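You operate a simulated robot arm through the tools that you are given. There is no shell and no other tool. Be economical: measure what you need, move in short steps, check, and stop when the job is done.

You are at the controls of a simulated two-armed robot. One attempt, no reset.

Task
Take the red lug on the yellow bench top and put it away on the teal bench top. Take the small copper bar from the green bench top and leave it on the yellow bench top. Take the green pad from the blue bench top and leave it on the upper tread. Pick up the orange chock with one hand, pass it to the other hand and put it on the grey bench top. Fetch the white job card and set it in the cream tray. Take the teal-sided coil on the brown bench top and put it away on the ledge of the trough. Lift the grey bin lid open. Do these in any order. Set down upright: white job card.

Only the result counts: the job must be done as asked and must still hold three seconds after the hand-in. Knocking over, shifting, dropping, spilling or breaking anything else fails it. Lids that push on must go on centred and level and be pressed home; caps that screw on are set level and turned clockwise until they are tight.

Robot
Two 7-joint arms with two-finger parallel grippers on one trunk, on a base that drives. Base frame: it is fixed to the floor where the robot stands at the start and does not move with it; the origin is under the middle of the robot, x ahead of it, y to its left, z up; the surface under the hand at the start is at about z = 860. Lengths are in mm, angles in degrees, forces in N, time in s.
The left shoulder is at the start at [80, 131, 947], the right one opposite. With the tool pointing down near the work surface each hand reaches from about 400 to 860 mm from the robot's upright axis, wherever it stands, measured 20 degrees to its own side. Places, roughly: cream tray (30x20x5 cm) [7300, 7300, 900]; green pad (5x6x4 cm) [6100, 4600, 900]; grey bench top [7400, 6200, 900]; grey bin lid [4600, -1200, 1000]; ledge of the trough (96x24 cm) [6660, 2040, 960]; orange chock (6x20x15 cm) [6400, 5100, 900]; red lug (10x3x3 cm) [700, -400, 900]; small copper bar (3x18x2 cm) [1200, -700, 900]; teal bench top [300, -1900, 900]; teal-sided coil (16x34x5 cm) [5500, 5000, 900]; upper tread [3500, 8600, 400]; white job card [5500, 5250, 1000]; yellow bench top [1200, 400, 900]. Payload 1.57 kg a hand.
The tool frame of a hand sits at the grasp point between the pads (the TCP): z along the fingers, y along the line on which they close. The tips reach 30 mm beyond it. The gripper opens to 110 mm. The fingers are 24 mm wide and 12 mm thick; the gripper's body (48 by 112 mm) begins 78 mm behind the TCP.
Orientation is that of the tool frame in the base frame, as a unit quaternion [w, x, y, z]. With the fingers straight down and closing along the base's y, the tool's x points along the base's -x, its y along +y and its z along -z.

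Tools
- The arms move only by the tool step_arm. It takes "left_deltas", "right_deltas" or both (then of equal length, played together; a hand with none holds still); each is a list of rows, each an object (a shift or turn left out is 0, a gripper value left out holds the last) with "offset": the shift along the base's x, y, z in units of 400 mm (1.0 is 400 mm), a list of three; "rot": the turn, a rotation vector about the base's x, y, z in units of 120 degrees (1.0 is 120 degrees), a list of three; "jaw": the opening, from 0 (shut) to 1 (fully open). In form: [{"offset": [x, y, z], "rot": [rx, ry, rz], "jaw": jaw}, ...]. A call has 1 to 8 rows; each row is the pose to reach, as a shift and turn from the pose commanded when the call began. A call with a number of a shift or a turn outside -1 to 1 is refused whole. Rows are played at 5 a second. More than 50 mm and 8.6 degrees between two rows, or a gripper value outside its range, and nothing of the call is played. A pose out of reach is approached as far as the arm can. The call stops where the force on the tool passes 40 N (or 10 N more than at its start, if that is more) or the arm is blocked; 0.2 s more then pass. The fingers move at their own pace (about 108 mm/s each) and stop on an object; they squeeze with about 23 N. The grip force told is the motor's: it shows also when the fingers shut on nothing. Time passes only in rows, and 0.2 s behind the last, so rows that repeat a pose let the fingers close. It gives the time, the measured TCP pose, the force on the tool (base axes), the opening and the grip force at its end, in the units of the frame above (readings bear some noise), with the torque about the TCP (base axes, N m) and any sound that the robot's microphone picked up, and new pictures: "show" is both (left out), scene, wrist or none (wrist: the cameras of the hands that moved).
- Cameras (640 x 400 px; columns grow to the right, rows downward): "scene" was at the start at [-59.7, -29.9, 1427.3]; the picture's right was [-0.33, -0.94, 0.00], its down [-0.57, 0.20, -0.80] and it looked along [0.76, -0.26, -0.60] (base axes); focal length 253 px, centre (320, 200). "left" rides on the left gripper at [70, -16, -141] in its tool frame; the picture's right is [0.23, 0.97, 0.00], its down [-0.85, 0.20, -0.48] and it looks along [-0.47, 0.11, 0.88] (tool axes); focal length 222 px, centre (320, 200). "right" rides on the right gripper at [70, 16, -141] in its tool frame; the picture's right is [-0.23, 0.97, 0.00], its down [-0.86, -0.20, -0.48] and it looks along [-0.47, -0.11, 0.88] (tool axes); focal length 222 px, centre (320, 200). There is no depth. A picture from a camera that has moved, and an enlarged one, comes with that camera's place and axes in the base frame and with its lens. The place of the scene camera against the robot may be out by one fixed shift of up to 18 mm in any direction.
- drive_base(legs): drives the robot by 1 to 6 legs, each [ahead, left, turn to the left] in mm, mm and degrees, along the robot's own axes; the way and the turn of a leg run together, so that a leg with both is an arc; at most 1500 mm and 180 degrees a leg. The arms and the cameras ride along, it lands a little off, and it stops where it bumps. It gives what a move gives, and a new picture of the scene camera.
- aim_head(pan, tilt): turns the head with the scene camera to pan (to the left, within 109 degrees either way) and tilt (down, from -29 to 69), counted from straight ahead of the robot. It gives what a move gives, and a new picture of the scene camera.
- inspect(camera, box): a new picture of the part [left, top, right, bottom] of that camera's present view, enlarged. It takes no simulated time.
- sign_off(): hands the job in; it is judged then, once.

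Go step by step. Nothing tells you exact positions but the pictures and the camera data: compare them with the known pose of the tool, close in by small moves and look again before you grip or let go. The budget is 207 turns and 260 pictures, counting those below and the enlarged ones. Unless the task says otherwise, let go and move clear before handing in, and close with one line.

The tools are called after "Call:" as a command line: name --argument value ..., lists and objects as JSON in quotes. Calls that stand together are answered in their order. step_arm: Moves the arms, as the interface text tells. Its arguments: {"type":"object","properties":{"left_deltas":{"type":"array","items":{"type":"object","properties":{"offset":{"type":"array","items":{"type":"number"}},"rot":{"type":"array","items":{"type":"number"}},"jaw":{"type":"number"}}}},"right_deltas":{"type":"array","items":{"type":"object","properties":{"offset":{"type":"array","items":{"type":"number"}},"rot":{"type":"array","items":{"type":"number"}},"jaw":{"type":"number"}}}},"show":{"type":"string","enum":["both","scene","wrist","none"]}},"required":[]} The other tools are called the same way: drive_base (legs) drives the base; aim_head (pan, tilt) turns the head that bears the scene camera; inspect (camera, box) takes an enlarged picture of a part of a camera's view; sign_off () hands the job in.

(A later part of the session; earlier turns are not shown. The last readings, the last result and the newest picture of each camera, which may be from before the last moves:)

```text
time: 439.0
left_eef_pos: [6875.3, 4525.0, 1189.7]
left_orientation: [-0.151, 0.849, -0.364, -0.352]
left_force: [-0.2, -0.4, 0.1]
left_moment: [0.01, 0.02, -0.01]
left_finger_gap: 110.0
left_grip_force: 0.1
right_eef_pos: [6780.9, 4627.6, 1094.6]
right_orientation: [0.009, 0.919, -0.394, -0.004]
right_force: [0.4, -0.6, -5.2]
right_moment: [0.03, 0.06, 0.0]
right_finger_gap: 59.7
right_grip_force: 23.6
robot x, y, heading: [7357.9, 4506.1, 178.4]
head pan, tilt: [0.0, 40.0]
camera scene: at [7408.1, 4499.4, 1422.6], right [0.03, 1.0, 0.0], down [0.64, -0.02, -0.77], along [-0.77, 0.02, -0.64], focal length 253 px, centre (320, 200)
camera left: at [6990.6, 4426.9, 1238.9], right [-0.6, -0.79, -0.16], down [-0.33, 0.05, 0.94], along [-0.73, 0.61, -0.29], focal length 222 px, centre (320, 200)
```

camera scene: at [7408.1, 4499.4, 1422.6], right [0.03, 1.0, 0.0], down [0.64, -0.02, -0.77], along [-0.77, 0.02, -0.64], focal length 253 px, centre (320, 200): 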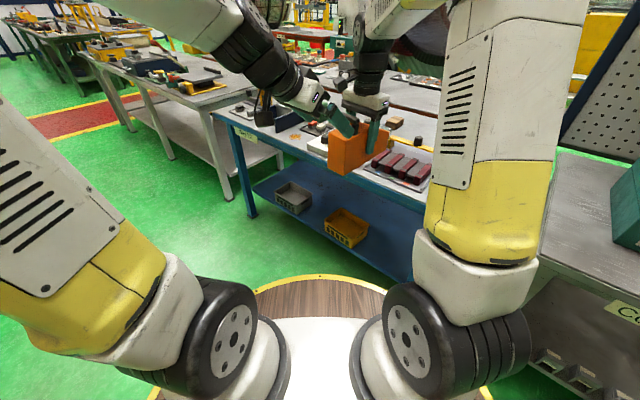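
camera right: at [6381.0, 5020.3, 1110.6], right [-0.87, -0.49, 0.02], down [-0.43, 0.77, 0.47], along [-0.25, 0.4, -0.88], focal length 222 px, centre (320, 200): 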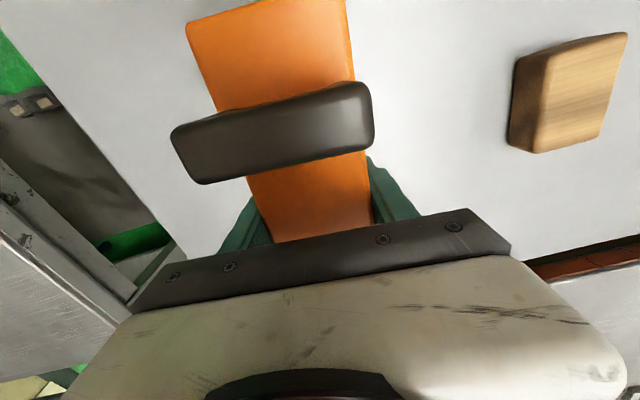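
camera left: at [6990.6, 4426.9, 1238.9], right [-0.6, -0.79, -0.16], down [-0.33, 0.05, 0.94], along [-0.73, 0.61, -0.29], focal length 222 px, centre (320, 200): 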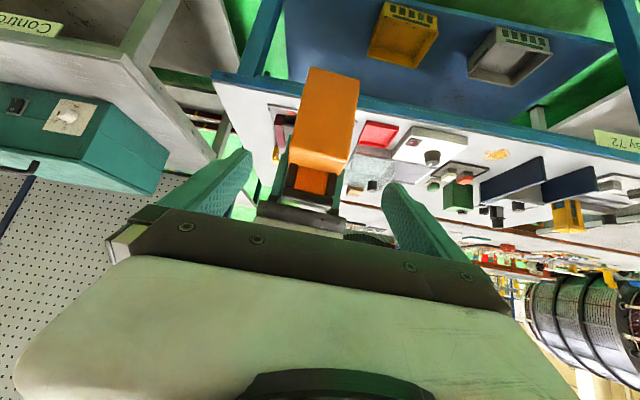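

The chock is centred between the left fingers. I advance along the finger direction.

Call:
step_arm --left_deltas '[{"offset": [-0.05, 0.053, -0.072]}, {"offset": [-0.1, 0.107, -0.143]}, {"offset": [-0.146, 0.157, -0.212]}]' --show "both"

Call:
inspect --camera "scene" --box '[240, 20, 460, 190]'

```text
time: 439.8
left_eef_pos: [6816.7, 4590.4, 1108.4]
left_orientation: [-0.15, 0.849, -0.364, -0.352]
left_force: [0.3, -0.7, -0.8]
left_moment: [-0.01, 0.02, 0.01]
left_finger_gap: 110.1
left_grip_force: 0.1
right_eef_pos: [6778.6, 4628.2, 1095.9]
right_orientation: [0.009, 0.919, -0.395, -0.004]
right_force: [1.1, -0.6, -5.4]
right_moment: [0.05, 0.05, -0.02]
right_finger_gap: 60.0
right_grip_force: 23.1
robot x, y, heading: [7353.2, 4501.2, 178.1]
head pan, tilt: [0.0, 40.0]
camera scene: at [7408.4, 4499.3, 1422.5], right [0.03, 1.0, 0.0], down [0.64, -0.02, -0.77], along [-0.77, 0.02, -0.64], focal length 253 px, centre (320, 200)
camera left: at [6932.4, 4492.2, 1157.7], right [-0.6, -0.79, -0.16], down [-0.33, 0.06, 0.94], along [-0.73, 0.62, -0.29], focal length 222 px, centre (320, 200)
```

scene: 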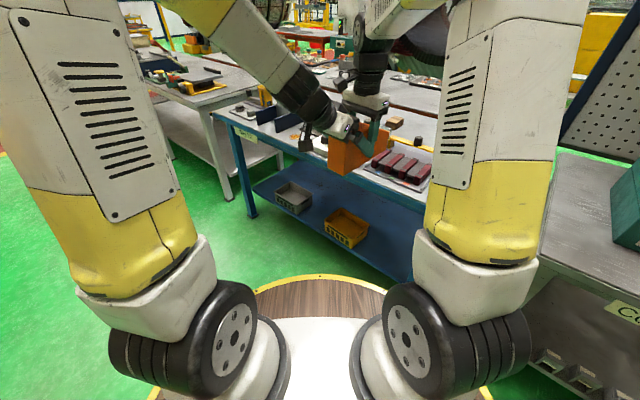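
left: 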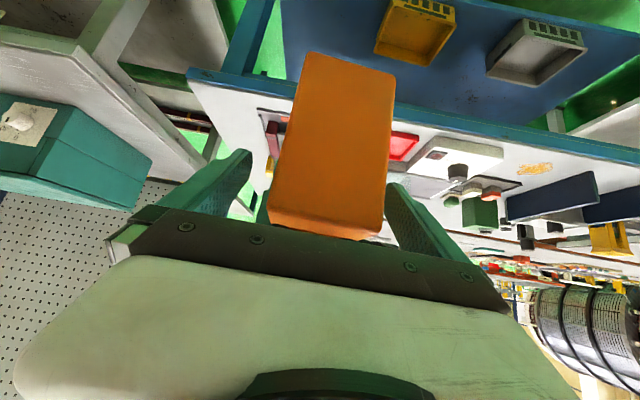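

```text
2.35 times, centred on (350, 105) of scene
camera zoom: at [7408.4, 4499.3, 1422.5], right [0.03, 1.0, 0.0], down [0.64, -0.02, -0.77], along [-0.77, 0.02, -0.64], focal length 595 px, centre (249, 424)
```

zoom: 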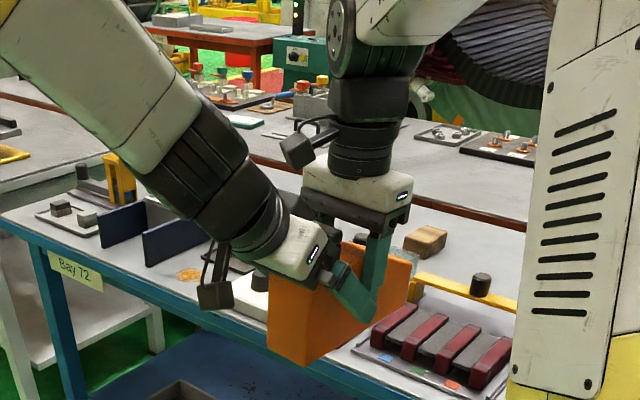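

Clearances look right. I close the left hand on the chock.

Call:
step_arm --left_deltas '[{"jaw": 0.7}, {"jaw": 0.4}, {"jaw": 0}, {"jaw": 0}, {"jaw": 0}]' --show "none"

```text
time: 441.0
left_eef_pos: [6816.5, 4588.8, 1106.5]
left_orientation: [-0.15, 0.849, -0.364, -0.352]
left_force: [-5.7, 0.9, 0.0]
left_moment: [-0.94, 1.04, 0.78]
left_finger_gap: 60.6
left_grip_force: 23.0
right_eef_pos: [6779.7, 4629.3, 1095.7]
right_orientation: [0.008, 0.919, -0.395, -0.003]
right_force: [6.0, -0.6, 0.4]
right_moment: [0.76, -1.13, -0.57]
right_finger_gap: 60.1
right_grip_force: 22.8
robot x, y, heading: [7357.3, 4505.3, 178.0]
head pan, tilt: [0.0, 40.0]
```

Left hand has it (gap 60.6). I open the right hand and raise it clear.

Call:
step_arm --right_deltas '[{"jaw": 0.7}, {"jaw": 1}, {"offset": [0, 0, 0.05]}, {"offset": [0, 0, 0.15]}, {"offset": [-0.02, 0.05, 0.26]}, {"offset": [-0.03, 0.15, 0.33]}, {"offset": [-0.02, 0.26, 0.35]}, {"offset": [0, 0.38, 0.35]}]' --show "both"

```text
time: 442.8
left_eef_pos: [6816.9, 4589.9, 1109.0]
left_orientation: [-0.151, 0.849, -0.365, -0.351]
left_force: [-0.2, 0.1, 0.2]
left_moment: [-0.18, -0.2, -0.03]
left_finger_gap: 59.9
left_grip_force: 22.7
right_eef_pos: [6780.9, 4781.4, 1236.6]
right_orientation: [0.009, 0.919, -0.394, -0.004]
right_force: [-0.1, 0.7, 0.5]
right_moment: [0.02, -0.01, -0.01]
right_finger_gap: 110.0
right_grip_force: 0.1
robot x, y, heading: [7354.5, 4507.5, 178.6]
head pan, tilt: [0.0, 40.0]
camera scene: at [7407.9, 4499.2, 1422.6], right [0.03, 1.0, 0.0], down [0.64, -0.02, -0.77], along [-0.77, 0.02, -0.64], focal length 253 px, centre (320, 200)
camera right: at [6816.7, 4720.5, 1378.7], right [-0.86, -0.51, 0.02], down [-0.44, 0.76, 0.47], along [-0.25, 0.4, -0.88], focal length 222 px, centre (320, 200)
```

scene: 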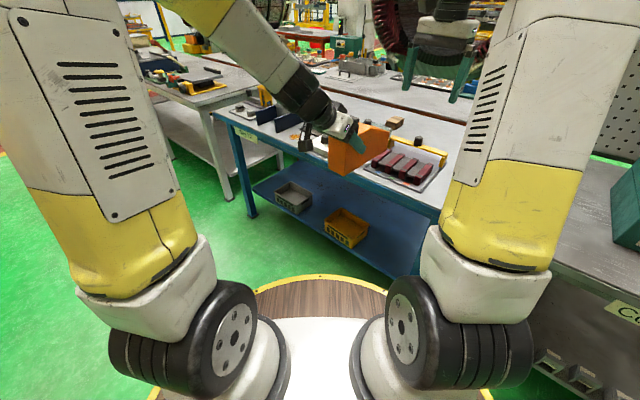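
right: 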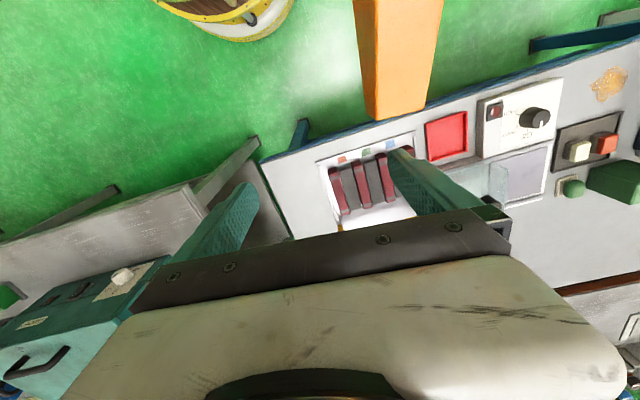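

Hand-over done; the left holds the chock level. I look at the grey bench for a free place.

Call:
aim_head --pan -50 --tilt 30

```text
time: 444.0
left_eef_pos: [6817.9, 4589.4, 1107.5]
left_orientation: [-0.151, 0.848, -0.366, -0.352]
left_force: [0.3, -0.2, 0.5]
left_moment: [-0.18, -0.17, -0.03]
left_finger_gap: 60.0
left_grip_force: 22.4
right_eef_pos: [6780.2, 4781.5, 1236.9]
right_orientation: [0.009, 0.919, -0.395, -0.004]
right_force: [0.7, 0.4, -0.2]
right_moment: [-0.03, 0.0, 0.0]
right_finger_gap: 110.0
right_grip_force: 0.0
robot x, y, heading: [7356.2, 4501.0, 178.3]
head pan, tilt: [-50.0, 30.0]
camera scene: at [7436.8, 4568.0, 1437.9], right [0.78, 0.62, 0.0], down [0.31, -0.39, -0.87], along [-0.54, 0.68, -0.5], focal length 253 px, centre (320, 200)
```

scene: 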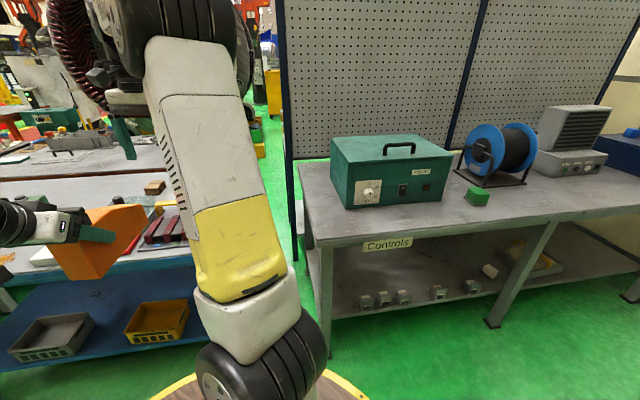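

Free strip on the grey bench lies left of the teal box. I drive so the left hand comes to it.

Call:
drive_base --legs '[[-230, 0, 0], [0, -650, 0], [0, 0, 6]]'

Call:
aim_head --pan -25 --tilt 40

```text
time: 449.5
left_eef_pos: [7048.8, 5175.1, 1108.6]
left_orientation: [-0.132, 0.868, -0.318, -0.359]
left_force: [-0.2, 0.7, 0.1]
left_moment: [-0.18, -0.18, -0.02]
left_finger_gap: 59.9
left_grip_force: 22.8
right_eef_pos: [6990.8, 5360.9, 1236.0]
right_orientation: [0.009, 0.939, -0.343, -0.003]
right_force: [0.7, -0.7, -0.4]
right_moment: [-0.02, -0.01, 0.0]
right_finger_gap: 109.9
right_grip_force: 0.1
robot x, y, heading: [7592.4, 5147.0, -175.2]
head pan, tilt: [-50.0, 30.0]
camera scene: at [7667.2, 5221.5, 1437.9], right [0.71, 0.7, 0.0], down [0.35, -0.36, -0.87], along [-0.61, 0.62, -0.5], focal length 253 px, centre (320, 200)
```

scene: 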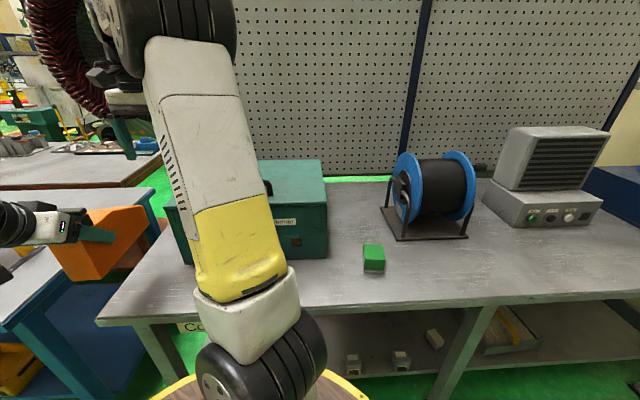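

```text
time: 450.4
left_eef_pos: [7049.3, 5174.3, 1108.5]
left_orientation: [-0.133, 0.867, -0.318, -0.359]
left_force: [0.5, 0.6, 0.8]
left_moment: [-0.2, -0.23, 0.04]
left_finger_gap: 60.0
left_grip_force: 22.8
right_eef_pos: [6990.4, 5360.2, 1236.3]
right_orientation: [0.009, 0.939, -0.343, -0.003]
right_force: [-0.6, 1.4, 0.2]
right_moment: [-0.05, 0.0, -0.01]
right_finger_gap: 110.0
right_grip_force: 0.1
robot x, y, heading: [7598.3, 5145.9, -175.2]
head pan, tilt: [-25.0, 40.0]
camera scene: at [7651.1, 5186.7, 1422.6], right [0.35, 0.94, 0.0], down [0.6, -0.22, -0.77], along [-0.72, 0.27, -0.64], focal length 253 px, centre (320, 200)
```

scene: 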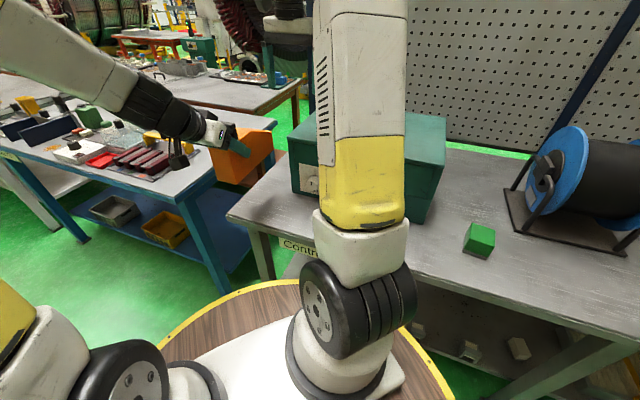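

I carry the chock over the front-left of the grey bench and lower it.

Call:
step_arm --left_deltas '[{"offset": [-0.06, 0.06, -0.02]}, {"offset": [-0.1225, 0.12, -0.06]}, {"offset": [-0.1225, 0.12, -0.17]}, {"offset": [-0.1225, 0.12, -0.28]}, {"offset": [-0.1225, 0.12, -0.36]}]' --show "both"

Call:
inspect --camera "scene" --box '[180, 90, 400, 250]'

```text
time: 451.6
left_eef_pos: [7001.4, 5223.7, 962.8]
left_orientation: [-0.133, 0.868, -0.318, -0.359]
left_force: [0.3, -0.4, -0.6]
left_moment: [-0.18, -0.2, 0.02]
left_finger_gap: 59.8
left_grip_force: 22.8
right_eef_pos: [6991.5, 5361.4, 1235.8]
right_orientation: [0.008, 0.939, -0.343, -0.004]
right_force: [0.4, 0.7, -0.2]
right_moment: [0.02, 0.0, 0.02]
right_finger_gap: 110.0
right_grip_force: 0.1
robot x, y, heading: [7599.3, 5143.8, -175.4]
head pan, tilt: [-25.0, 40.0]
camera scene: at [7651.3, 5186.7, 1422.6], right [0.35, 0.94, 0.0], down [0.6, -0.22, -0.77], along [-0.72, 0.27, -0.64], focal length 253 px, centre (320, 200)
camera left: at [7126.4, 5137.4, 1012.6], right [-0.51, -0.85, -0.16], down [-0.33, 0.02, 0.94], along [-0.8, 0.53, -0.29], focal length 222 px, centre (320, 200)
```

scene: 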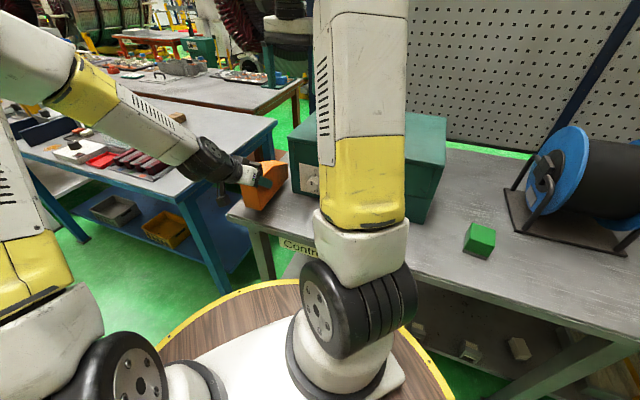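
left: 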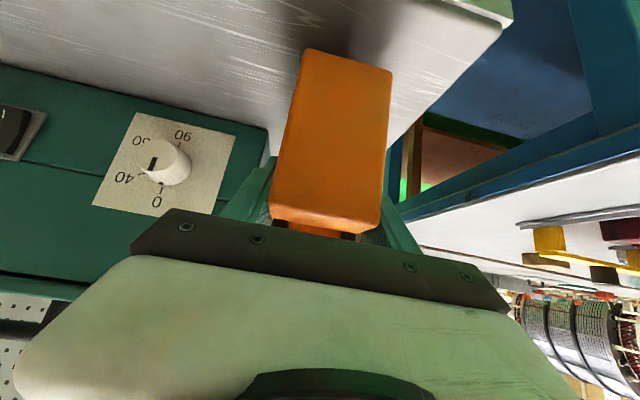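

```text
2.50 times, centred on (290, 170) of scene
camera zoom: at [7651.3, 5186.7, 1422.6], right [0.35, 0.94, 0.0], down [0.6, -0.22, -0.77], along [-0.72, 0.27, -0.64], focal length 632 px, centre (395, 275)
```

zoom: 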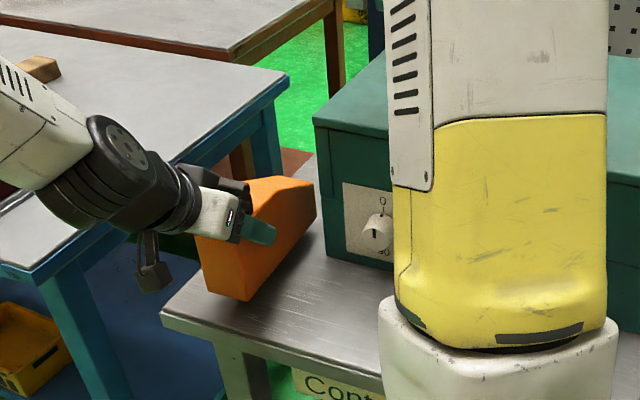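

Call:
step_arm --left_deltas '[{"offset": [0, 0, -0.04]}, {"offset": [0, 0, -0.06]}, {"offset": [0, 0, -0.07]}, {"offset": [0, 0, -0.08]}]' --show "none"

```text
time: 452.6
left_eef_pos: [6999.7, 5222.9, 934.0]
left_orientation: [-0.132, 0.867, -0.317, -0.362]
left_force: [-2.0, 3.0, 19.7]
left_moment: [0.65, -0.2, -0.27]
left_finger_gap: 59.8
left_grip_force: 22.8
right_eef_pos: [6991.5, 5360.9, 1236.6]
right_orientation: [0.01, 0.939, -0.344, -0.003]
right_force: [-1.1, -0.7, 0.7]
right_moment: [0.0, 0.01, 0.0]
right_finger_gap: 109.9
right_grip_force: 0.0
robot x, y, heading: [7592.3, 5146.9, -175.5]
head pan, tilt: [-25.0, 40.0]
```

Contact. I open and withdraw along the approach line.

Call:
step_arm --left_deltas '[{"offset": [0, 0, 0.003], "jaw": 0.65}, {"offset": [0, 0, 0.003], "jaw": 0.78}, {"offset": [0.03, -0.025, 0.04], "jaw": 0.78}, {"offset": [0.09, -0.077, 0.12]}, {"offset": [0.15, -0.128, 0.2]}, {"offset": [0.21, -0.18, 0.28]}, {"offset": [0.27, -0.22, 0.36]}]' --show "both"

```text
time: 454.2
left_eef_pos: [7114.5, 5144.1, 1078.6]
left_orientation: [-0.135, 0.863, -0.33, -0.357]
left_force: [-2.9, -9.5, -0.4]
left_moment: [0.67, -0.19, -0.6]
left_finger_gap: 85.8
left_grip_force: 0.2
right_eef_pos: [6990.8, 5361.5, 1237.0]
right_orientation: [0.009, 0.939, -0.344, -0.004]
right_force: [0.3, 1.6, 0.4]
right_moment: [-0.21, -0.01, 0.04]
right_finger_gap: 109.9
right_grip_force: 0.0
robot x, y, heading: [7592.9, 5146.2, -175.2]
head pan, tilt: [-25.0, 40.0]
camera scene: at [7651.6, 5187.3, 1422.5], right [0.35, 0.94, 0.0], down [0.6, -0.22, -0.77], along [-0.72, 0.27, -0.64], focal length 253 px, centre (320, 200)
camera left: at [7237.3, 5056.6, 1128.0], right [-0.53, -0.84, -0.16], down [-0.33, 0.03, 0.94], along [-0.78, 0.55, -0.29], focal length 222 px, centre (320, 200)
```

scene: 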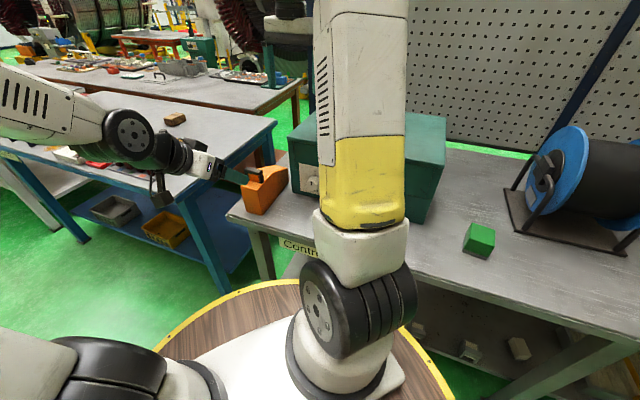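
left: 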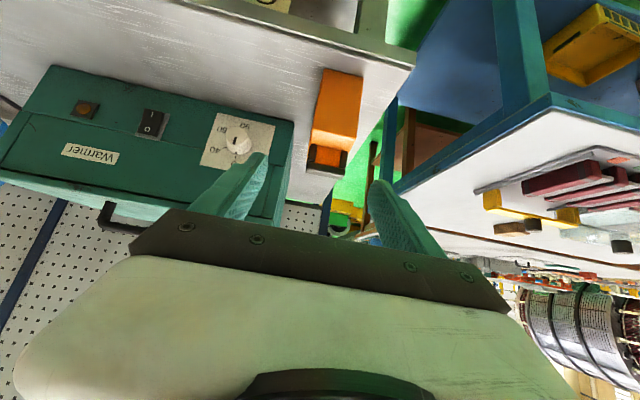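

The chock stands on the grey bench. The left arm is folded tight, so I raise and level the hand.

Call:
step_arm --left_deltas '[{"offset": [-0.01, 0.01, 0.05], "rot": [-0.04, -0.048, 0]}, {"offset": [-0.02, 0.02, 0.1], "rot": [-0.08, -0.096, 0]}, {"offset": [-0.02, 0.0, 0.15], "rot": [-0.12, -0.144, 0]}, {"offset": [-0.02, -0.05, 0.18], "rot": [-0.16, -0.191, 0]}, {"offset": [-0.02, -0.12, 0.18], "rot": [-0.2, -0.239, 0]}, {"offset": [-0.02, -0.2, 0.18], "rot": [-0.241, -0.287, 0], "jaw": 1}]' --right_deltas '[{"offset": [0.02, 0, -0.03]}, {"offset": [0.06, 0, -0.06]}, {"offset": [0.1, 0, -0.1]}, {"offset": [0.14, 0, -0.14]}, {"offset": [0.18, 0, -0.18]}, {"offset": [0.22, 0, -0.21]}]' --show "scene"

```text
time: 455.6
left_eef_pos: [7102.0, 5054.0, 1150.2]
left_orientation: [-0.001, 0.939, -0.343, 0.002]
left_force: [0.6, 0.5, 0.4]
left_moment: [-0.02, -0.03, 0.0]
left_finger_gap: 109.8
left_grip_force: 0.1
right_eef_pos: [7080.1, 5361.3, 1154.5]
right_orientation: [0.009, 0.94, -0.342, -0.003]
right_force: [-0.2, -0.3, 0.2]
right_moment: [0.0, 0.06, -0.01]
right_finger_gap: 109.9
right_grip_force: 0.1
robot x, y, heading: [7592.3, 5150.5, -175.3]
head pan, tilt: [-25.0, 40.0]
camera scene: at [7651.3, 5186.7, 1422.6], right [0.35, 0.94, 0.0], down [0.6, -0.22, -0.77], along [-0.72, 0.27, -0.64], focal length 253 px, centre (320, 200)
```

scene: 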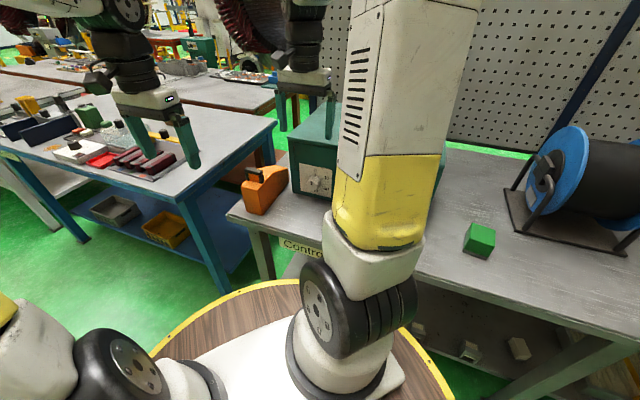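

Chock done. Now the green pad: I drive along to face it.

Call:
drive_base --legs '[[0, 0, -20], [630, 1202, 0]]'

Call:
aim_head --pan -22 --tilt 42

```text
time: 463.5
left_eef_pos: [6174.1, 4202.3, 1150.2]
left_orientation: [-0.002, 0.865, -0.502, 0.001]
left_force: [0.3, -0.1, -0.9]
left_moment: [0.01, 0.01, -0.03]
left_finger_gap: 109.9
left_grip_force: 0.0
right_eef_pos: [6260.1, 4498.3, 1153.3]
right_orientation: [0.008, 0.865, -0.502, -0.005]
right_force: [0.2, -0.6, -0.6]
right_moment: [-0.02, 0.0, 0.02]
right_finger_gap: 109.9
right_grip_force: 0.0
robot x, y, heading: [6669.0, 4119.4, 164.6]
head pan, tilt: [-25.0, 40.0]
camera scene: at [6736.6, 4136.1, 1422.6], right [0.65, 0.76, 0.0], down [0.49, -0.42, -0.77], along [-0.58, 0.5, -0.64], focal length 253 px, centre (320, 200)
```

scene: 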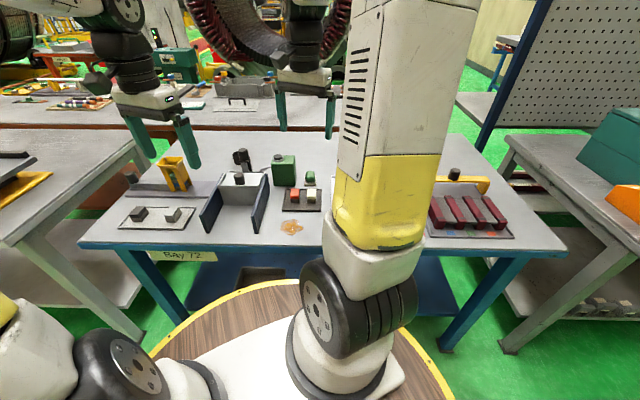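

```text
time: 464.2
left_eef_pos: [6175.5, 4202.2, 1149.8]
left_orientation: [-0.002, 0.865, -0.502, 0.001]
left_force: [0.5, 0.2, 0.1]
left_moment: [-0.02, -0.02, -0.01]
left_finger_gap: 109.9
left_grip_force: 0.1
right_eef_pos: [6260.5, 4497.9, 1154.5]
right_orientation: [0.008, 0.864, -0.503, -0.005]
right_force: [-0.5, -0.2, -1.1]
right_moment: [-0.02, 0.02, 0.02]
right_finger_gap: 109.8
right_grip_force: 0.0
robot x, y, heading: [6665.5, 4119.1, 164.6]
head pan, tilt: [-22.0, 42.0]
camera scene: at [6734.9, 4131.8, 1419.6], right [0.61, 0.79, 0.0], down [0.53, -0.41, -0.74], along [-0.59, 0.45, -0.67], focal length 253 px, centre (320, 200)
```

scene: 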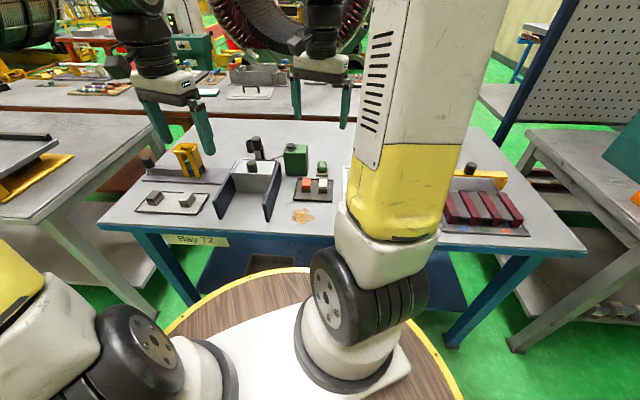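

I bring the right hand over the pad.

Call:
step_arm --right_deltas '[{"offset": [-0.07, 0.055, -0.05], "jaw": 1}, {"offset": [-0.14, 0.11, -0.1]}, {"offset": [-0.21, 0.165, -0.16]}, {"offset": [-0.28, 0.22, -0.22]}, {"offset": [-0.345, 0.275, -0.28]}]' --show "wrist"

```text
time: 465.4
left_eef_pos: [6175.0, 4202.8, 1150.2]
left_orientation: [-0.001, 0.865, -0.502, 0.0]
left_force: [0.2, -0.9, 0.5]
left_moment: [-0.01, 0.01, -0.01]
left_finger_gap: 110.2
left_grip_force: 0.1
right_eef_pos: [6124.3, 4609.9, 1039.3]
right_orientation: [0.008, 0.864, -0.503, -0.005]
right_force: [0.1, -1.5, 0.4]
right_moment: [0.0, 0.02, 0.02]
right_finger_gap: 110.0
right_grip_force: 0.0
robot x, y, heading: [6667.8, 4119.3, 164.5]
head pan, tilt: [-22.0, 42.0]
camera right: at [6145.1, 4542.6, 1182.0], right [-0.96, -0.29, 0.02], down [-0.24, 0.85, 0.47], along [-0.15, 0.45, -0.88], focal length 222 px, centre (320, 200)
```

right: 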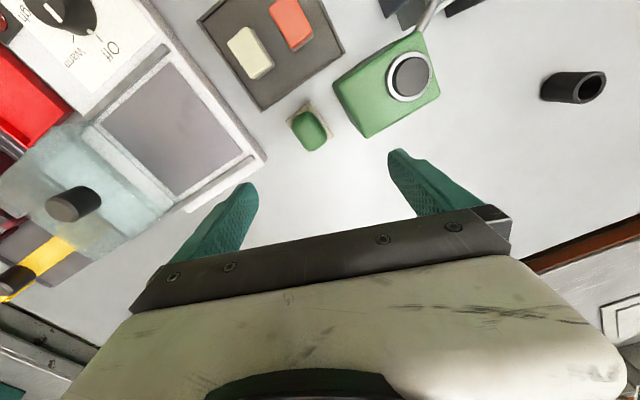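

Call:
inspect --camera "right" --box '[230, 60, 390, 180]'

```text
3.33 times, centred on (310, 120) of right
camera zoom: at [6145.1, 4542.6, 1182.0], right [-0.96, -0.29, 0.02], down [-0.24, 0.85, 0.47], along [-0.15, 0.45, -0.88], focal length 740 px, centre (353, 467)
```

zoom: 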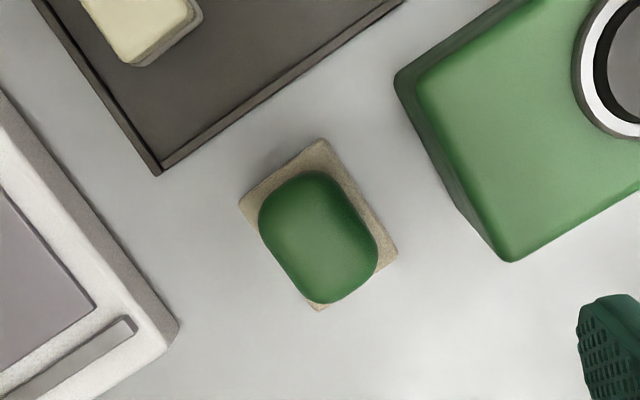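

The pad's short side lies along about 52°, centre (6136,4601). I align, narrow the opening to clear the canister, and go down.

Call:
step_arm --right_deltas '[{"offset": [0.015, -0.011, -0.1], "rot": [0, 0, 0.07], "jaw": 0.62}, {"offset": [0.029, -0.022, -0.2], "rot": [0, 0, 0.14]}, {"offset": [0.029, -0.022, -0.24], "rot": [0, 0, 0.19]}]' --show "wrist"

```text
time: 466.2
left_eef_pos: [6175.8, 4201.0, 1149.8]
left_orientation: [-0.001, 0.865, -0.502, 0.0]
left_force: [0.2, 0.5, -0.1]
left_moment: [0.01, 0.02, -0.01]
left_finger_gap: 110.0
left_grip_force: 0.0
right_eef_pos: [6132.2, 4601.3, 950.0]
right_orientation: [0.01, 0.947, -0.321, -0.008]
right_force: [2.8, 0.8, 40.0]
right_moment: [-1.79, 0.95, 0.03]
right_finger_gap: 67.6
right_grip_force: 0.1
robot x, y, heading: [6667.5, 4117.3, 164.5]
head pan, tilt: [-22.0, 42.0]
camera right: at [6180.1, 4546.8, 1091.8], right [-0.77, -0.64, 0.02], down [-0.55, 0.68, 0.48], along [-0.32, 0.36, -0.88], focal length 222 px, centre (320, 200)
```

right: 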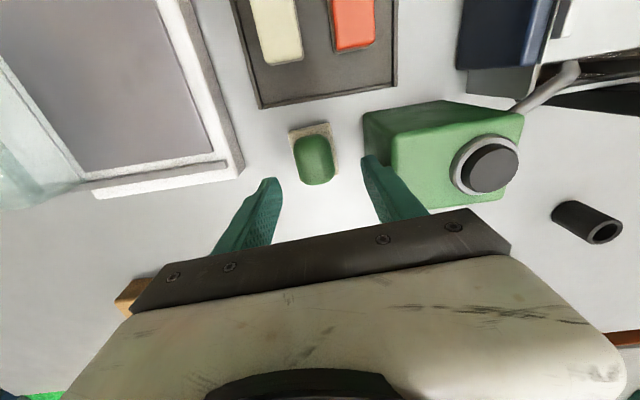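

The right finger presses on the green canister's top. I lift off at once and reconsider.

Call:
step_arm --right_deltas '[{"offset": [0, 0, 0.06]}, {"offset": [0, 0, 0.12]}]' --show "wrist"

Call:
inspect --camera "right" --box '[240, 80, 440, 220]'

```text
time: 466.8
left_eef_pos: [6174.6, 4202.3, 1150.9]
left_orientation: [-0.001, 0.865, -0.502, 0.001]
left_force: [-0.3, -0.8, 0.3]
left_moment: [0.0, -0.02, 0.04]
left_finger_gap: 110.2
left_grip_force: 0.0
right_eef_pos: [6134.6, 4599.9, 993.7]
right_orientation: [0.009, 0.947, -0.321, -0.001]
right_force: [0.0, 0.3, -0.2]
right_moment: [-0.04, -0.01, 0.02]
right_finger_gap: 68.4
right_grip_force: 0.1
robot x, y, heading: [6668.8, 4117.8, 164.4]
head pan, tilt: [-22.0, 42.0]
camera right: at [6179.6, 4545.6, 1135.7], right [-0.77, -0.63, 0.02], down [-0.55, 0.69, 0.47], along [-0.31, 0.36, -0.88], focal length 222 px, centre (320, 200)
```

right: 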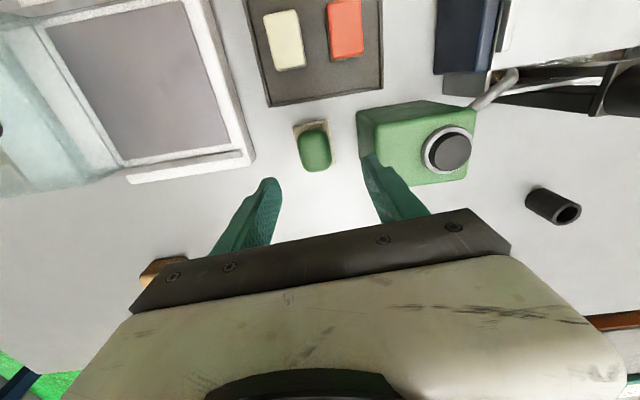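

```text
2.86 times, centred on (340, 150) of right
camera zoom: at [6179.6, 4545.6, 1135.7], right [-0.77, -0.63, 0.02], down [-0.55, 0.69, 0.47], along [-0.31, 0.36, -0.88], focal length 635 px, centre (263, 343)
```

zoom: 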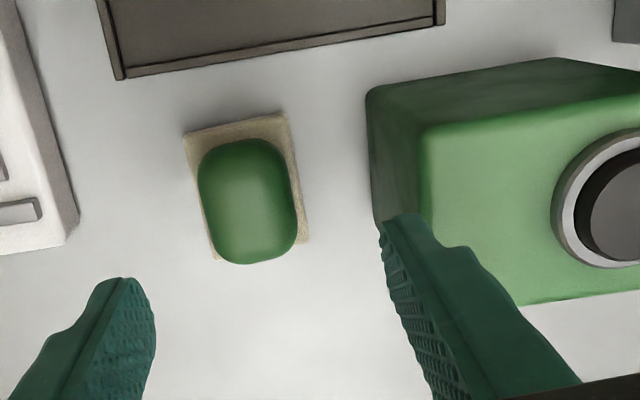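

Canister wall is ~50 mm from the pad's centre. I narrow the opening to 58 mm, shift 4 mm away from it, and descend part way.

Call:
step_arm --right_deltas '[{"offset": [0.0095, 0.012, 0], "jaw": 0.53}, {"offset": [0.0095, 0.012, -0.05], "jaw": 0.53}, {"offset": [0.0095, 0.012, -0.11]}, {"offset": [0.0095, 0.012, -0.15]}]' --show "wrist"

```text
time: 467.8
left_eef_pos: [6174.6, 4203.0, 1150.9]
left_orientation: [-0.001, 0.865, -0.502, 0.0]
left_force: [0.6, 0.4, 0.2]
left_moment: [0.0, 0.0, 0.03]
left_finger_gap: 109.9
left_grip_force: 0.0
right_eef_pos: [6137.4, 4605.6, 935.7]
right_orientation: [0.009, 0.947, -0.321, -0.003]
right_force: [0.1, 0.6, -0.3]
right_moment: [-0.03, -0.01, 0.02]
right_finger_gap: 58.3
right_grip_force: 0.2
robot x, y, heading: [6670.4, 4116.9, 164.5]
head pan, tilt: [-22.0, 42.0]
camera right: at [6182.4, 4550.0, 1076.7], right [-0.77, -0.63, 0.02], down [-0.55, 0.69, 0.47], along [-0.31, 0.36, -0.88], focal length 222 px, centre (320, 200)
```

right: 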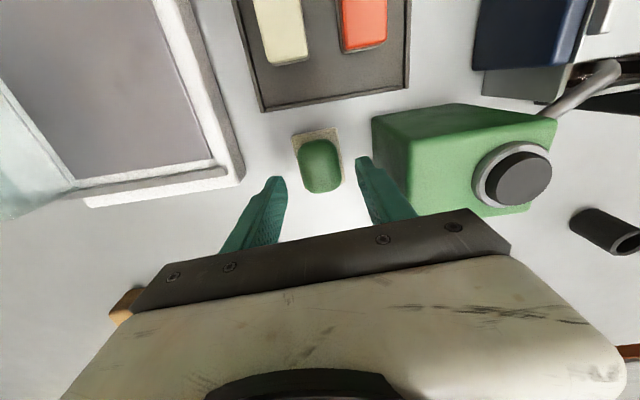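

No contact now. I go down the rest and close.

Call:
step_arm --right_deltas '[{"offset": [0, 0, -0.06]}, {"offset": [0, 0, -0.105]}, {"offset": [0, 0, -0.105], "jaw": 0}, {"offset": [0, 0, -0.105], "jaw": 0}, {"offset": [0, 0, -0.105], "jaw": 0}, {"offset": [0, 0, -0.05], "jaw": 0}, {"offset": [0, 0, 0.05], "jaw": 0}, {"offset": [0, 0, 0.15], "jaw": 0}]' --show "wrist"

```text
time: 469.6
left_eef_pos: [6174.9, 4201.1, 1150.5]
left_orientation: [-0.001, 0.865, -0.502, 0.0]
left_force: [-0.5, -0.4, 0.0]
left_moment: [0.01, -0.03, 0.01]
left_finger_gap: 110.0
left_grip_force: 0.1
right_eef_pos: [6132.4, 4602.7, 996.4]
right_orientation: [0.009, 0.947, -0.322, -0.003]
right_force: [-0.5, -0.7, -1.4]
right_moment: [0.01, -0.01, 0.02]
right_finger_gap: 43.4
right_grip_force: 23.2
robot x, y, heading: [6671.3, 4119.5, 164.4]
head pan, tilt: [-22.0, 42.0]
camera right: at [6178.6, 4548.5, 1137.8], right [-0.77, -0.63, 0.02], down [-0.55, 0.69, 0.47], along [-0.31, 0.36, -0.88], focal length 222 px, centre (320, 200)
```

right: 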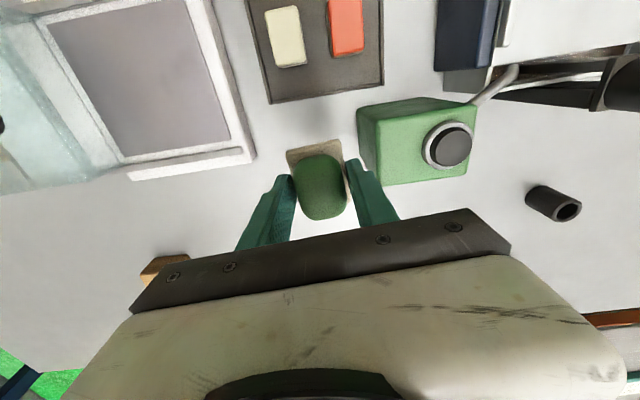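

The pad is held. I tuck the hand and begin the way round to the steps.

Call:
step_arm --right_deltas '[{"offset": [0, 0, 0.1]}, {"offset": [0, 0, 0.2]}, {"offset": [0.06, -0.03, 0.29]}, {"offset": [0.15, -0.07, 0.36]}, {"offset": [0.25, -0.12, 0.38]}, {"offset": [0.35, -0.17, 0.385]}, {"offset": [0.44, -0.215, 0.39]}, {"offset": [0.5, -0.245, 0.39]}]' --show "none"

Call:
drive_base --legs '[[-260, 0, 0], [0, 0, 65.5], [1500, 0, 0], [1500, 0, 0], [1500, 0, 0]]'

```text
time: 471.4
left_eef_pos: [6175.9, 4202.0, 1150.9]
left_orientation: [-0.001, 0.865, -0.502, 0.001]
left_force: [0.2, -0.1, -0.9]
left_moment: [0.01, -0.04, 0.01]
left_finger_gap: 109.8
left_grip_force: 0.0
right_eef_pos: [6336.1, 4505.8, 1152.1]
right_orientation: [0.01, 0.947, -0.321, -0.003]
right_force: [0.3, -0.7, -1.3]
right_moment: [0.02, -0.09, 0.02]
right_finger_gap: 43.1
right_grip_force: 23.4
robot x, y, heading: [6667.9, 4118.4, 164.6]
head pan, tilt: [-22.0, 42.0]
```

```text
time: 497.0
left_eef_pos: [3956.0, 111.2, 1150.2]
left_orientation: [-0.001, 0.998, 0.066, 0.0]
left_force: [0.9, 0.0, 0.2]
left_moment: [-0.02, 0.0, -0.03]
left_finger_gap: 109.9
left_grip_force: 0.1
right_eef_pos: [3734.9, 375.1, 1151.0]
right_orientation: [0.009, 0.965, 0.262, 0.002]
right_force: [0.7, 1.0, -0.7]
right_moment: [0.0, 0.0, 0.0]
right_finger_gap: 43.0
right_grip_force: 23.4
robot x, y, heading: [4221.5, 542.1, -127.6]
head pan, tilt: [-22.0, 42.0]
camera scene: at [4229.9, 605.4, 1419.6], right [-0.51, 0.86, 0.0], down [0.58, 0.34, -0.74], along [-0.64, -0.38, -0.67], focal length 253 px, centre (320, 200)
```

scene: 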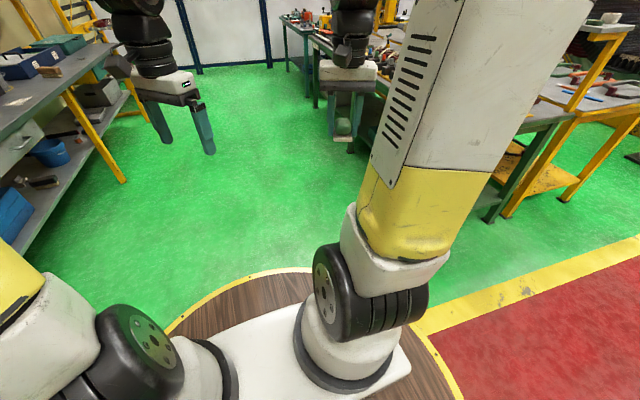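

Call:
drive_base --legs '[[0, 0, -92], [0, 200, 0], [1500, 0, 0], [1450, 0, 0], [0, 0, -90], [1500, 0, 0]]'

Call:
aim_head --pan 15 --tilt 15

```text
time: 527.2
left_eef_pos: [2977.8, 3845.0, 1149.1]
left_orientation: [0.0, -0.068, 0.998, -0.002]
left_force: [-0.8, -0.9, -0.5]
left_moment: [0.0, 0.0, 0.0]
left_finger_gap: 110.1
left_grip_force: 0.1
right_eef_pos: [3198.6, 3582.1, 1152.1]
right_orientation: [-0.003, -0.264, 0.964, 0.009]
right_force: [0.4, -0.3, -0.3]
right_moment: [-0.02, 0.03, 0.01]
right_finger_gap: 42.8
right_grip_force: 22.5
robot x, y, heading: [2717.4, 3419.0, 52.7]
head pan, tilt: [-22.0, 42.0]
camera scene: at [2701.1, 3347.8, 1419.6], right [0.51, -0.86, 0.0], down [-0.58, -0.34, -0.74], along [0.64, 0.38, -0.67], focal length 253 px, centre (320, 200)
```

scene: 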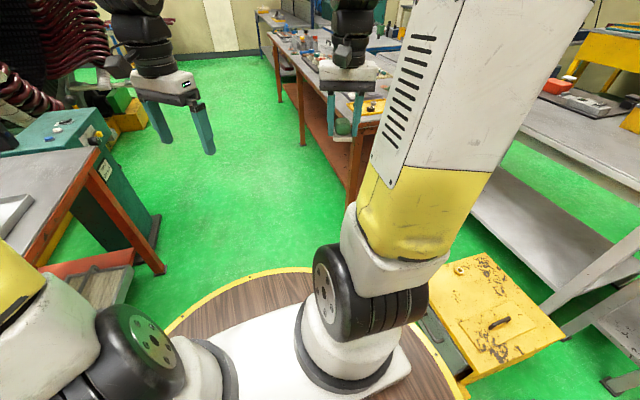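

```text
time: 528.2
left_eef_pos: [2977.4, 3844.5, 1150.4]
left_orientation: [0.0, -0.068, 0.998, -0.003]
left_force: [-0.4, -0.6, -0.3]
left_moment: [0.02, 0.03, 0.0]
left_finger_gap: 110.3
left_grip_force: 0.0
right_eef_pos: [3199.2, 3581.6, 1151.4]
right_orientation: [-0.001, -0.264, 0.964, 0.009]
right_force: [-0.5, 0.8, -0.8]
right_moment: [0.01, -0.02, 0.03]
right_finger_gap: 43.0
right_grip_force: 23.1
robot x, y, heading: [2718.0, 3415.8, 52.6]
head pan, tilt: [15.0, 15.0]
camera scene: at [2664.8, 3391.6, 1462.1], right [0.92, -0.38, 0.0], down [-0.1, -0.24, -0.97], along [0.37, 0.89, -0.26], focal length 253 px, centre (320, 200)
```

scene: 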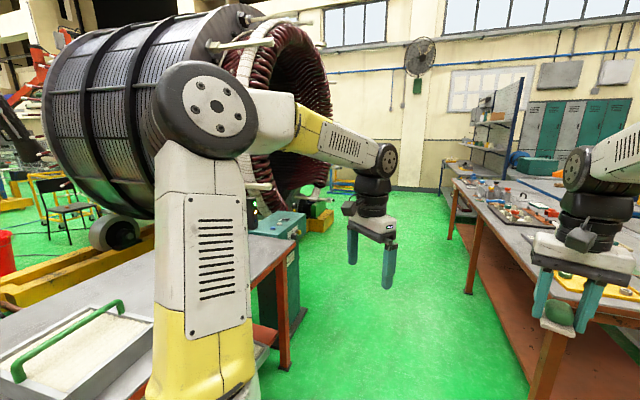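

Call:
drive_base --legs '[[0, 0, -2.5], [1500, 0, 0], [1500, 0, 0], [1300, 0, 0], [0, 0, 85]]'

Call:
aim_head --pan 0 --tilt 20

```text
time: 552.5
left_eef_pos: [5078.3, 6963.0, 1150.7]
left_orientation: [0.001, -0.694, 0.72, -0.001]
left_force: [0.5, 0.2, 0.1]
left_moment: [-0.03, 0.02, -0.03]
left_finger_gap: 110.2
left_grip_force: 0.0
right_eef_pos: [5373.8, 7136.4, 1151.0]
right_orientation: [0.008, 0.823, -0.569, -0.005]
right_force: [0.7, -0.7, 0.0]
right_moment: [-0.01, -0.03, 0.01]
right_finger_gap: 43.1
right_grip_force: 22.8
robot x, y, heading: [5454.8, 6635.0, 132.7]
head pan, tilt: [15.0, 15.0]
camera scene: at [5467.3, 6578.8, 1462.1], right [0.53, 0.85, 0.0], down [0.22, -0.14, -0.97], along [-0.82, 0.52, -0.26], focal length 253 px, centre (320, 200)
```

scene: 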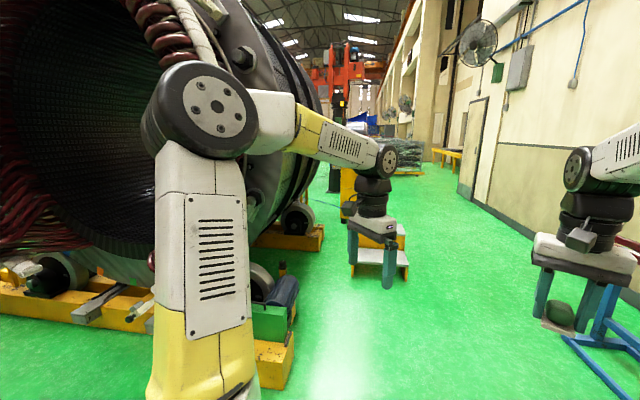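

```text
time: 553.2
left_eef_pos: [5077.5, 6963.6, 1151.9]
left_orientation: [0.001, -0.694, 0.72, -0.001]
left_force: [0.6, 0.6, 0.2]
left_moment: [-0.02, 0.01, 0.0]
left_finger_gap: 110.1
left_grip_force: 0.0
right_eef_pos: [5374.0, 7137.3, 1151.5]
right_orientation: [0.008, 0.823, -0.568, -0.005]
right_force: [0.0, 0.0, -0.6]
right_moment: [0.01, 0.0, 0.01]
right_finger_gap: 43.1
right_grip_force: 23.0
robot x, y, heading: [5453.8, 6634.0, 132.7]
head pan, tilt: [0.0, 20.0]
camera scene: at [5483.1, 6597.3, 1454.0], right [0.73, 0.68, 0.0], down [0.23, -0.25, -0.94], along [-0.64, 0.69, -0.34], focal length 253 px, centre (320, 200)
```

scene: 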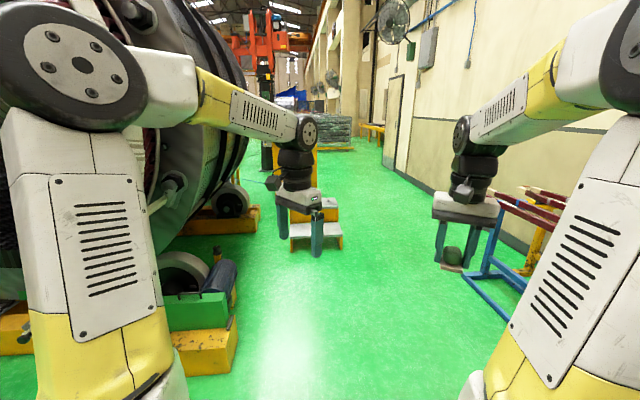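

The yellow steps are straight ahead. I drive closer.

Call:
drive_base --legs '[[1500, 0, 2]]'

Call:
aim_head --pan 0 --tilt 45

```text
time: 560.7
left_eef_pos: [4048.7, 8055.3, 1148.9]
left_orientation: [0.002, -0.698, 0.716, -0.001]
left_force: [-0.4, 0.1, 0.2]
left_moment: [-0.03, 0.03, 0.0]
left_finger_gap: 110.0
left_grip_force: 0.1
right_eef_pos: [4343.8, 8231.3, 1151.5]
right_orientation: [0.008, 0.826, -0.564, -0.006]
right_force: [1.0, 0.4, -0.6]
right_moment: [-0.01, -0.02, 0.0]
right_finger_gap: 43.0
right_grip_force: 22.7
robot x, y, heading: [4428.9, 7731.2, 133.4]
head pan, tilt: [0.0, 20.0]
camera scene: at [4458.0, 7693.4, 1454.0], right [0.73, 0.69, 0.0], down [0.24, -0.25, -0.94], along [-0.65, 0.68, -0.34], focal length 253 px, centre (320, 200)
```

scene: 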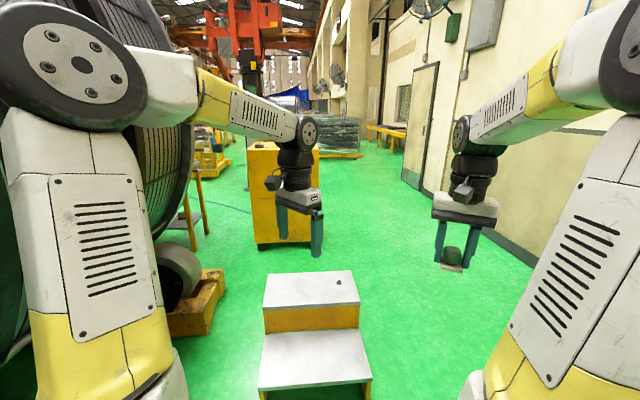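

```text
time: 561.6
left_eef_pos: [4047.9, 8055.4, 1150.9]
left_orientation: [0.002, -0.699, 0.715, -0.001]
left_force: [0.5, 0.5, 0.1]
left_moment: [0.01, 0.01, -0.02]
left_finger_gap: 110.0
left_grip_force: 0.1
right_eef_pos: [4343.6, 8231.4, 1151.7]
right_orientation: [0.009, 0.826, -0.563, -0.006]
right_force: [0.7, 0.7, -0.9]
right_moment: [0.01, 0.01, 0.0]
right_finger_gap: 43.2
right_grip_force: 23.3
robot x, y, heading: [4431.3, 7726.6, 133.5]
head pan, tilt: [0.0, 45.0]
camera scene: at [4466.1, 7684.8, 1415.4], right [0.73, 0.69, 0.0], down [0.49, -0.51, -0.71], along [-0.49, 0.51, -0.71], focal length 253 px, centre (320, 200)
```

scene: 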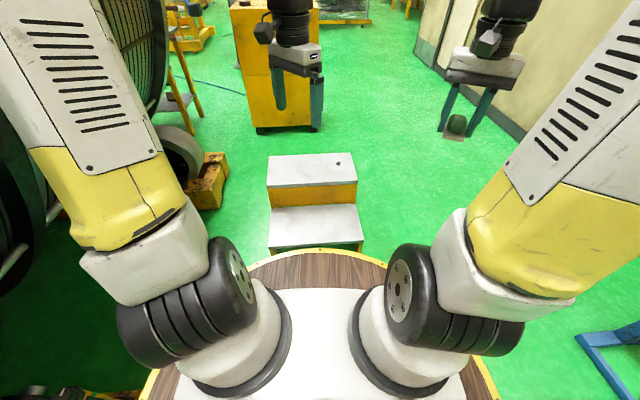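

The upper tread is at about (3530,8580), z≈400. I drive 370 mm closer and turn left so that the right arm reaches further.

Call:
drive_base --legs '[[365, 0, 0], [0, 0, 30]]'

Call:
aim_head --pan -30 --tilt 50

```text
time: 565.4
left_eef_pos: [3685.2, 8082.2, 1150.3]
left_orientation: [-0.001, 0.863, -0.504, 0.0]
left_force: [-0.4, 0.8, 0.3]
left_moment: [0.0, -0.02, -0.01]
left_finger_gap: 109.9
left_grip_force: 0.0
right_eef_pos: [3848.6, 8384.7, 1151.4]
right_orientation: [0.009, 0.946, -0.325, -0.002]
right_force: [-0.5, -0.4, -0.4]
right_moment: [-0.02, 0.0, 0.01]
right_finger_gap: 43.1
right_grip_force: 23.1
robot x, y, heading: [4177.3, 7993.1, 164.2]
head pan, tilt: [0.0, 45.0]
camera scene: at [4232.2, 7977.1, 1415.3], right [0.27, 0.96, 0.0], down [0.68, -0.19, -0.71], along [-0.68, 0.19, -0.71], focal length 253 px, centre (320, 200)
```

scene: 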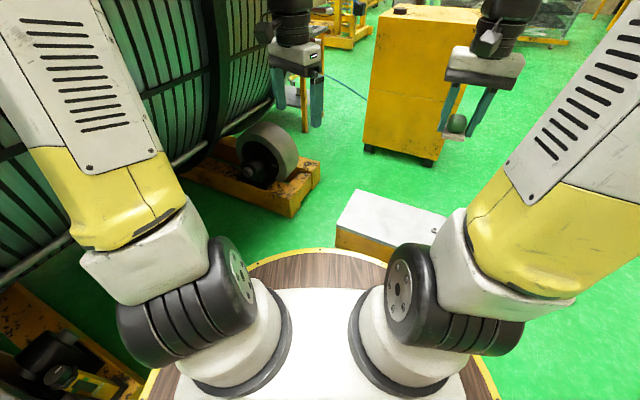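

```text
time: 566.4
left_eef_pos: [3684.0, 8080.9, 1150.4]
left_orientation: [-0.002, 0.863, -0.505, 0.001]
left_force: [-0.4, 0.4, 0.1]
left_moment: [0.02, -0.01, 0.0]
left_finger_gap: 110.1
left_grip_force: 0.0
right_eef_pos: [3849.0, 8384.6, 1150.6]
right_orientation: [0.009, 0.946, -0.324, -0.003]
right_force: [-0.3, -0.6, -0.5]
right_moment: [-0.01, 0.0, 0.0]
right_finger_gap: 43.2
right_grip_force: 23.0
robot x, y, heading: [4175.6, 7993.0, 164.1]
head pan, tilt: [-30.0, 50.0]
camera scene: at [4256.7, 8010.1, 1408.4], right [0.72, 0.7, 0.0], down [0.53, -0.55, -0.64], along [-0.45, 0.46, -0.77], focal length 253 px, centre (320, 200)
```

scene: 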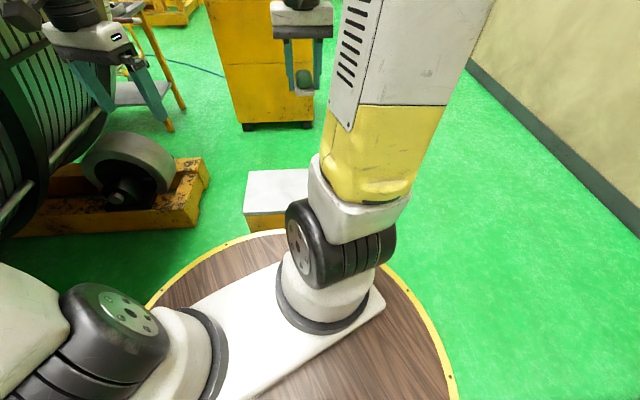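

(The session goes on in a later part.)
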